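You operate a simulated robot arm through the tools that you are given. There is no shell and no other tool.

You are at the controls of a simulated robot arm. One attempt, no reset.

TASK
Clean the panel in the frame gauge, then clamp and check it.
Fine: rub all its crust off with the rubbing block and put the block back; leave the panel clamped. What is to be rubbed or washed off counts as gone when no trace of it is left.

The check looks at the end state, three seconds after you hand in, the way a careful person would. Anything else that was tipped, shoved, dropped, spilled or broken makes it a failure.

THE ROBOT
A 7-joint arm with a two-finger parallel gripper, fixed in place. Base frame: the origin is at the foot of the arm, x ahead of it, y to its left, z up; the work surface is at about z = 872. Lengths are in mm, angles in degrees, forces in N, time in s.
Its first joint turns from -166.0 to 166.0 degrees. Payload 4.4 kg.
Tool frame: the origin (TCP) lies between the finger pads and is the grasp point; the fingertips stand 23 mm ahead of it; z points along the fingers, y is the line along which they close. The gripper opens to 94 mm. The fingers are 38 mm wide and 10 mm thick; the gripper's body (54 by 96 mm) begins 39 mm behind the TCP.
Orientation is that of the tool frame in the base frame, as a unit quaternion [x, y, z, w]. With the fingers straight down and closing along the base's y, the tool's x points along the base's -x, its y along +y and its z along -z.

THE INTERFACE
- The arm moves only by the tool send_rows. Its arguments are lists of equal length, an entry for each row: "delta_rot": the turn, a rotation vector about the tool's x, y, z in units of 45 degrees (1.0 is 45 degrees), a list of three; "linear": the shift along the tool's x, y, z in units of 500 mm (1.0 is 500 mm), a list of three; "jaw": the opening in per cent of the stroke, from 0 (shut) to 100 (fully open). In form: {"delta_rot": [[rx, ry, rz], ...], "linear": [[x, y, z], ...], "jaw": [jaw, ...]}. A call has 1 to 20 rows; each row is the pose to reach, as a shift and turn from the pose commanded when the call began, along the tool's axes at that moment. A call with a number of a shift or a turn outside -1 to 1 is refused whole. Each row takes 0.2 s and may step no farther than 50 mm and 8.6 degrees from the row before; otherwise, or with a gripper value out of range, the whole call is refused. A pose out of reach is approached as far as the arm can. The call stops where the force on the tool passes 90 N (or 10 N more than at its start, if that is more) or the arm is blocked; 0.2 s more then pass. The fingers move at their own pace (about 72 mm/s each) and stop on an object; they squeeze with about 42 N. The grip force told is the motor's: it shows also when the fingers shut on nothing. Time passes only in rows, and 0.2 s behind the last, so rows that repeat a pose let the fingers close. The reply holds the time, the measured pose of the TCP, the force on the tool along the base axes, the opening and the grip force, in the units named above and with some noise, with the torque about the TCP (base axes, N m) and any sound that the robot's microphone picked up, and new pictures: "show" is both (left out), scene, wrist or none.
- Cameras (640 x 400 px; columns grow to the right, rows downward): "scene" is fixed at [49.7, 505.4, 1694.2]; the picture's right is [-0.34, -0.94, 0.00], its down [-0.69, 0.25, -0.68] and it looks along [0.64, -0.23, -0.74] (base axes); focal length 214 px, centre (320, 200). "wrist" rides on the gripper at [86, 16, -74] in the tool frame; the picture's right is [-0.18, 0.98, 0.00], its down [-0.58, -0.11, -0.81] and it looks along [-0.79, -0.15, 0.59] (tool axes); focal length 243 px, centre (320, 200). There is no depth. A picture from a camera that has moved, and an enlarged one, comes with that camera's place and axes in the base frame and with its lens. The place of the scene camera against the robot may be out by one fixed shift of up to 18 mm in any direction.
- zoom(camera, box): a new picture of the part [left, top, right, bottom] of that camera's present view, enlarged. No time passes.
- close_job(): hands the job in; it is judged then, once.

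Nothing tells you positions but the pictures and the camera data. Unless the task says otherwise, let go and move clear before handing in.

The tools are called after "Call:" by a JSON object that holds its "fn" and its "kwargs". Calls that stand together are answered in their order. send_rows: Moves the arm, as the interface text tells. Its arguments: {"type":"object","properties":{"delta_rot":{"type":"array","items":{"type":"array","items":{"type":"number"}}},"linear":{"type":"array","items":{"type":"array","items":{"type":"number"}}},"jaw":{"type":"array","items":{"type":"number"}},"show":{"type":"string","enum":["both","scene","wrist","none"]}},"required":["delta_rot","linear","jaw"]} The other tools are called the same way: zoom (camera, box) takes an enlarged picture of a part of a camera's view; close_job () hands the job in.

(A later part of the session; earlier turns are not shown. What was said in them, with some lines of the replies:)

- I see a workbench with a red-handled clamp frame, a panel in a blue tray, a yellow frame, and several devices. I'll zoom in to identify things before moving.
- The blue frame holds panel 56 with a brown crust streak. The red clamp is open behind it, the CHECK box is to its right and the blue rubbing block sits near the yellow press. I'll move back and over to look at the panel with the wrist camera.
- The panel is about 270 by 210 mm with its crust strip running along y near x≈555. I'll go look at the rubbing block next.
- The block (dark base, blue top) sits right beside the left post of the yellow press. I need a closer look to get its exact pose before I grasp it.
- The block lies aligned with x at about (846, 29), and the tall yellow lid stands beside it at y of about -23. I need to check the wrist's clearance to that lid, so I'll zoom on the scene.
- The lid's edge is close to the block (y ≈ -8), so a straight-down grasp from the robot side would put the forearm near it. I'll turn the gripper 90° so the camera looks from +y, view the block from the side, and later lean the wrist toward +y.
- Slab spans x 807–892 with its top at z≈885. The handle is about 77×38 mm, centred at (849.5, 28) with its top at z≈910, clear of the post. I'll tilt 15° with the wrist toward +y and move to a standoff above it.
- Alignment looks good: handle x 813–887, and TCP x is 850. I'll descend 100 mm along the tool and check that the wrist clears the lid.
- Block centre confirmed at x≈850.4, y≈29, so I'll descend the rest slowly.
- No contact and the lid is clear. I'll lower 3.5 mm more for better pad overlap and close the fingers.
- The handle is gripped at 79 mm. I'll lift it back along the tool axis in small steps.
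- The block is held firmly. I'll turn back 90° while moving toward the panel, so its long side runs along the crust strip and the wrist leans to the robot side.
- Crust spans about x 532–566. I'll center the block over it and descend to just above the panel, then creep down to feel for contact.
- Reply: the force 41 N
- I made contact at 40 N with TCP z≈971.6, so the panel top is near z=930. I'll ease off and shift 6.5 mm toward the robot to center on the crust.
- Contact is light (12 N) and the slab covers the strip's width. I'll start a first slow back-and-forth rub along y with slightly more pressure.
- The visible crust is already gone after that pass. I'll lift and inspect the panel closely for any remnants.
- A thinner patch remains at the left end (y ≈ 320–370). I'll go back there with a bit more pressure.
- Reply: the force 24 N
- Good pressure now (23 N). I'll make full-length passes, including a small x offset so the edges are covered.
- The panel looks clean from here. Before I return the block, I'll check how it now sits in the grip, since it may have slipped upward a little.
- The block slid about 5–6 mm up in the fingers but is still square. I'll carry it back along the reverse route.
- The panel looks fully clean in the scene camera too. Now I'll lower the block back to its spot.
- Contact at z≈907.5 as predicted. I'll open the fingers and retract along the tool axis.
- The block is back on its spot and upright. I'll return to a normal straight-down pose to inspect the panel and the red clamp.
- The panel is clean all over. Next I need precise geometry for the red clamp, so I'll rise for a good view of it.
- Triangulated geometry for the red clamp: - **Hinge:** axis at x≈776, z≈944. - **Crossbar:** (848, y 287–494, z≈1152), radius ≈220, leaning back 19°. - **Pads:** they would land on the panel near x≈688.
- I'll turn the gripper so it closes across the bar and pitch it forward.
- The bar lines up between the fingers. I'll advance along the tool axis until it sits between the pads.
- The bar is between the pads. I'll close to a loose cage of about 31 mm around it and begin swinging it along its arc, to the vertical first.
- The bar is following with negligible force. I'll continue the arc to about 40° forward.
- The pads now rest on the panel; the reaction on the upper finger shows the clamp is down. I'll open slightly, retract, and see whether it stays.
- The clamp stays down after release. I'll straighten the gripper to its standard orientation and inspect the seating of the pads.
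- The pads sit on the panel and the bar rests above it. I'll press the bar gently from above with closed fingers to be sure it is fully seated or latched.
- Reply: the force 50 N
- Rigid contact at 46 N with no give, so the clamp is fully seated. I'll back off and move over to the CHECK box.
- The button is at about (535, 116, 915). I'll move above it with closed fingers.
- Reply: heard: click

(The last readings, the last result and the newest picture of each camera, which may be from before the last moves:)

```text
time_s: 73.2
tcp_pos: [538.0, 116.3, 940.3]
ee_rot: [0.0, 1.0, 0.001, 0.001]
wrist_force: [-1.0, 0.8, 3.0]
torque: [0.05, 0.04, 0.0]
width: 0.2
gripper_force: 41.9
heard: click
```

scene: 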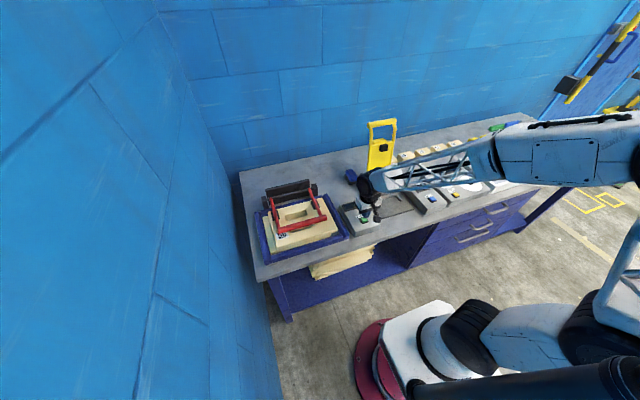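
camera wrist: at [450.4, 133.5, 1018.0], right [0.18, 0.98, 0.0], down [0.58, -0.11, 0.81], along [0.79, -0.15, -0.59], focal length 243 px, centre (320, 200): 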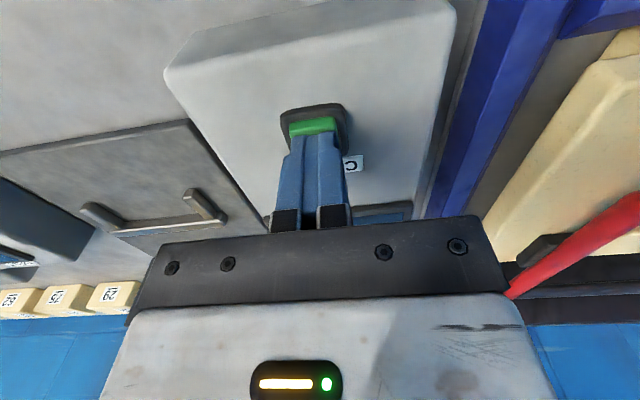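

A click was heard, so the check is registered. I'll lift off and read the display.

Call:
{"fn": "send_rows", "kwargs": {"delta_rot": [[0, 0, 0], [0, 0, 0], [0, 0, 0], [0, 0, 0], [0, 0, 0]], "linear": [[0, 0, -0.02], [0.02, 0, -0.1], [0.06, 0, -0.19], [0.1, 0, -0.27], [0.14, 0, -0.35]], "jaw": [0, 0, 0, 0, 0]}}

Call:
{"fn": "zoom", "kwargs": {"camera": "scene", "box": [320, 180, 400, 240]}}

Call:
{"fn": "zoom", "kwargs": {"camera": "wrist", "box": [230, 50, 430, 190]}}

```text
time_s: 74.4
tcp_pos: [466.9, 117.2, 1116.7]
ee_rot: [0.0, 1.0, 0.0, 0.001]
wrist_force: [0.0, -0.5, 0.3]
torque: [0.01, -0.01, -0.01]
width: 0.0
gripper_force: 41.6
camera wrist: at [379.5, 133.7, 1189.9], right [0.18, 0.98, 0.0], down [0.58, -0.11, 0.81], along [0.79, -0.15, -0.59], focal length 243 px, centre (320, 200)
```

scene: 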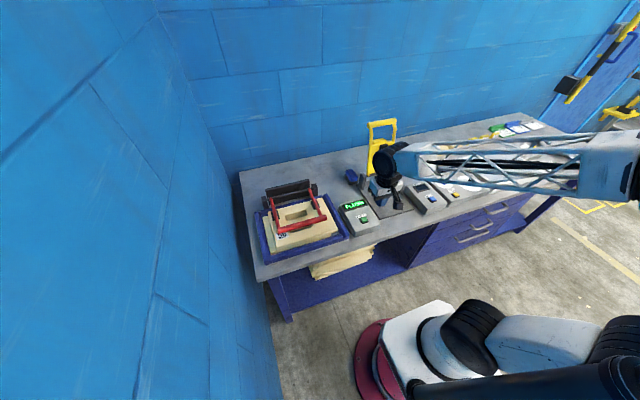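
wrist: 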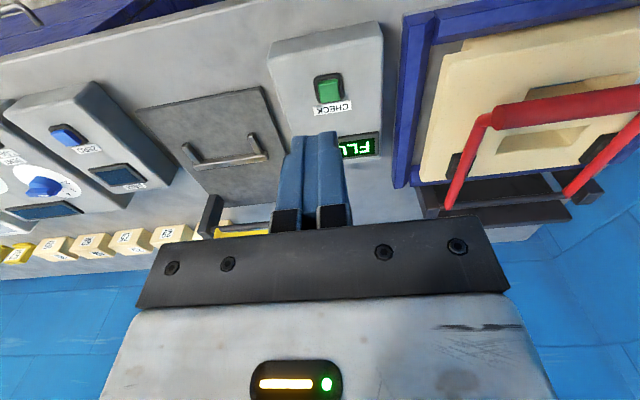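

```text
6.67 times, centred on (360, 210) of scene
camera zoom: at [49.7, 505.4, 1694.2], right [-0.34, -0.94, 0.0], down [-0.69, 0.25, -0.68], along [0.64, -0.23, -0.74], focal length 1430 px, centre (53, 133)
```

zoom: 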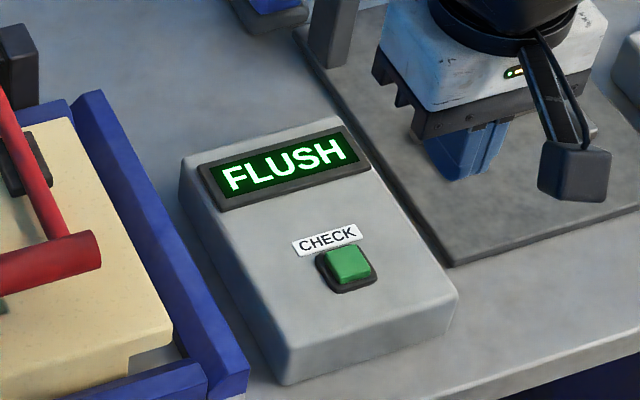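

```text
2.86 times, centred on (330, 120) of wrist
camera zoom: at [379.5, 133.7, 1189.9], right [0.18, 0.98, 0.0], down [0.58, -0.11, 0.81], along [0.79, -0.15, -0.59], focal length 693 px, centre (291, 429)
```

zoom: 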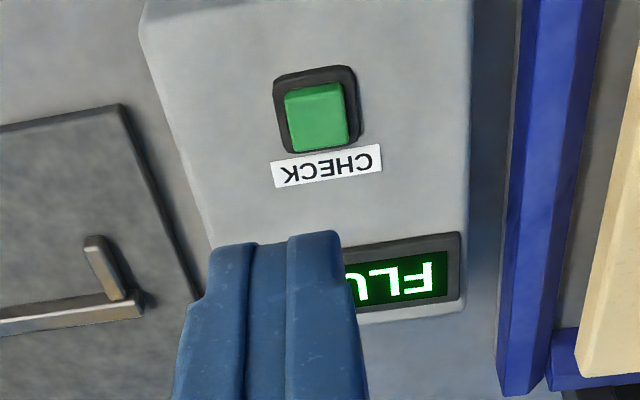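

The display reads FLUSH. I'll move clear and take a final look at the block, clamp, and panel.

Call:
{"fn": "send_rows", "kwargs": {"delta_rot": [[0, 0, 0], [0, 0, 0], [0, 0, 0], [0, 0, 0], [0, 0, 0], [0, 0, 0]], "linear": [[-0.01, 0.06, -0.07], [-0.01, 0.13, -0.12], [-0.01, 0.21, -0.16], [-0.01, 0.29, -0.2], [-0.01, 0.37, -0.24], [-0.01, 0.44, -0.28]], "jaw": [0, 30, 60, 100, 100, 100]}}

Call:
{"fn": "zoom", "kwargs": {"camera": "wrist", "box": [200, 0, 480, 180]}}

Call:
{"fn": "zoom", "kwargs": {"camera": "scene", "box": [240, 110, 420, 260]}}

```text
time_s: 75.8
tcp_pos: [472.2, 337.1, 1255.8]
ee_rot: [0.0, 1.0, 0.0, 0.001]
wrist_force: [0.6, -0.6, 0.0]
torque: [0.01, 0.0, 0.0]
width: 93.9
gripper_force: 0.0
camera wrist: at [384.2, 353.8, 1329.4], right [0.18, 0.98, 0.0], down [0.58, -0.11, 0.81], along [0.79, -0.15, -0.59], focal length 243 px, centre (320, 200)
```

scene: 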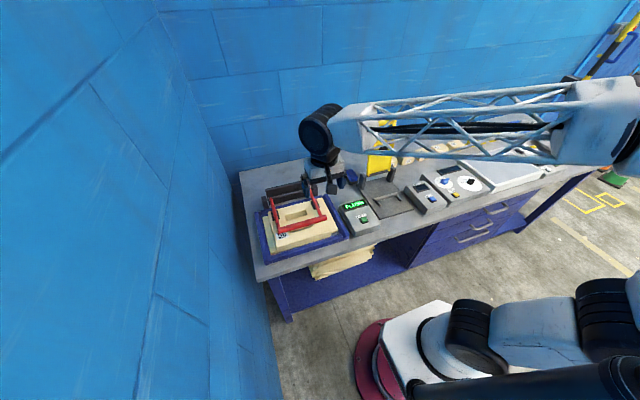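
wrist: 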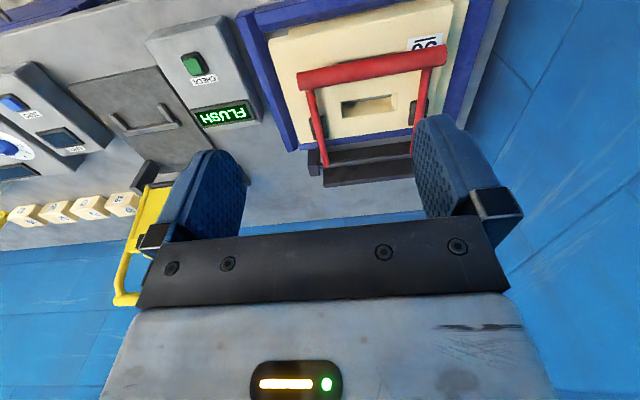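

```text
2.22 times, centred on (340, 90) of wrist
camera zoom: at [384.2, 353.8, 1329.4], right [0.18, 0.98, 0.0], down [0.58, -0.11, 0.81], along [0.79, -0.15, -0.59], focal length 539 px, centre (276, 444)
```

zoom: 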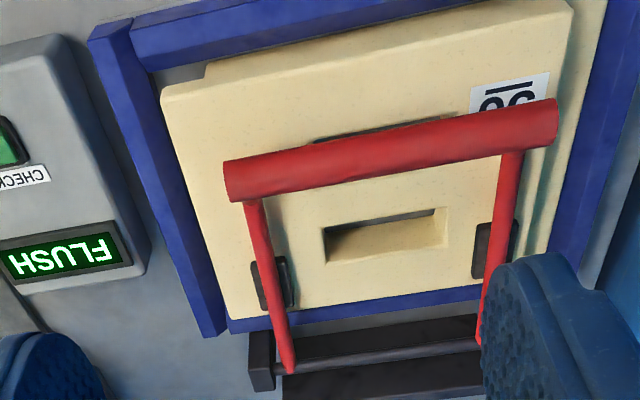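

```text
2.67 times, centred on (330, 185) of scene
camera zoom: at [49.7, 505.4, 1694.2], right [-0.34, -0.94, 0.0], down [-0.69, 0.25, -0.68], along [0.64, -0.23, -0.74], focal length 572 px, centre (293, 240)
```

zoom: 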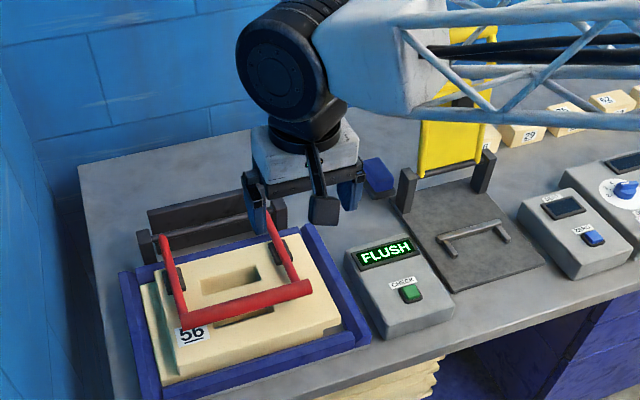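

The end state:
- **Panel:** no crust is visible.
- **Rubbing block:** back at its original spot, within a couple of millimetres.
- **Clamp:** closed and seated on the panel.
- **Check:** the display reads FLUSH.
- **Arm:** clear of everything with the gripper open.

I'm handing the job in.

Call:
{"fn": "close_job", "kwargs": {}}

```text
The job is handed in.
```

The panel is clean, clamped and checked, and the job is handed in. After I pressed CHECK, the display read FLUSH.

- **Crust:** I rubbed along the strip until no trace showed in close-up views from both cameras. The first pass left a thin patch at one end, so I went over it again with more pressure.
- **Rubbing block:** It is back where it started, within about 3 mm by camera measurement, and upright. It slid about 6 mm up in the grip while rubbing, which I allowed for when setting it down.
- **Clamp:** It is closed with both pads on the panel. Pressing the bar with about 46 N gave no movement, so I take it to be fully seated. I heard no latch click.
- **Everything else:** I saw nothing tipped or shoved. The arm passed close to the yellow press lid, but I felt no contact and the lid looked undisturbed.
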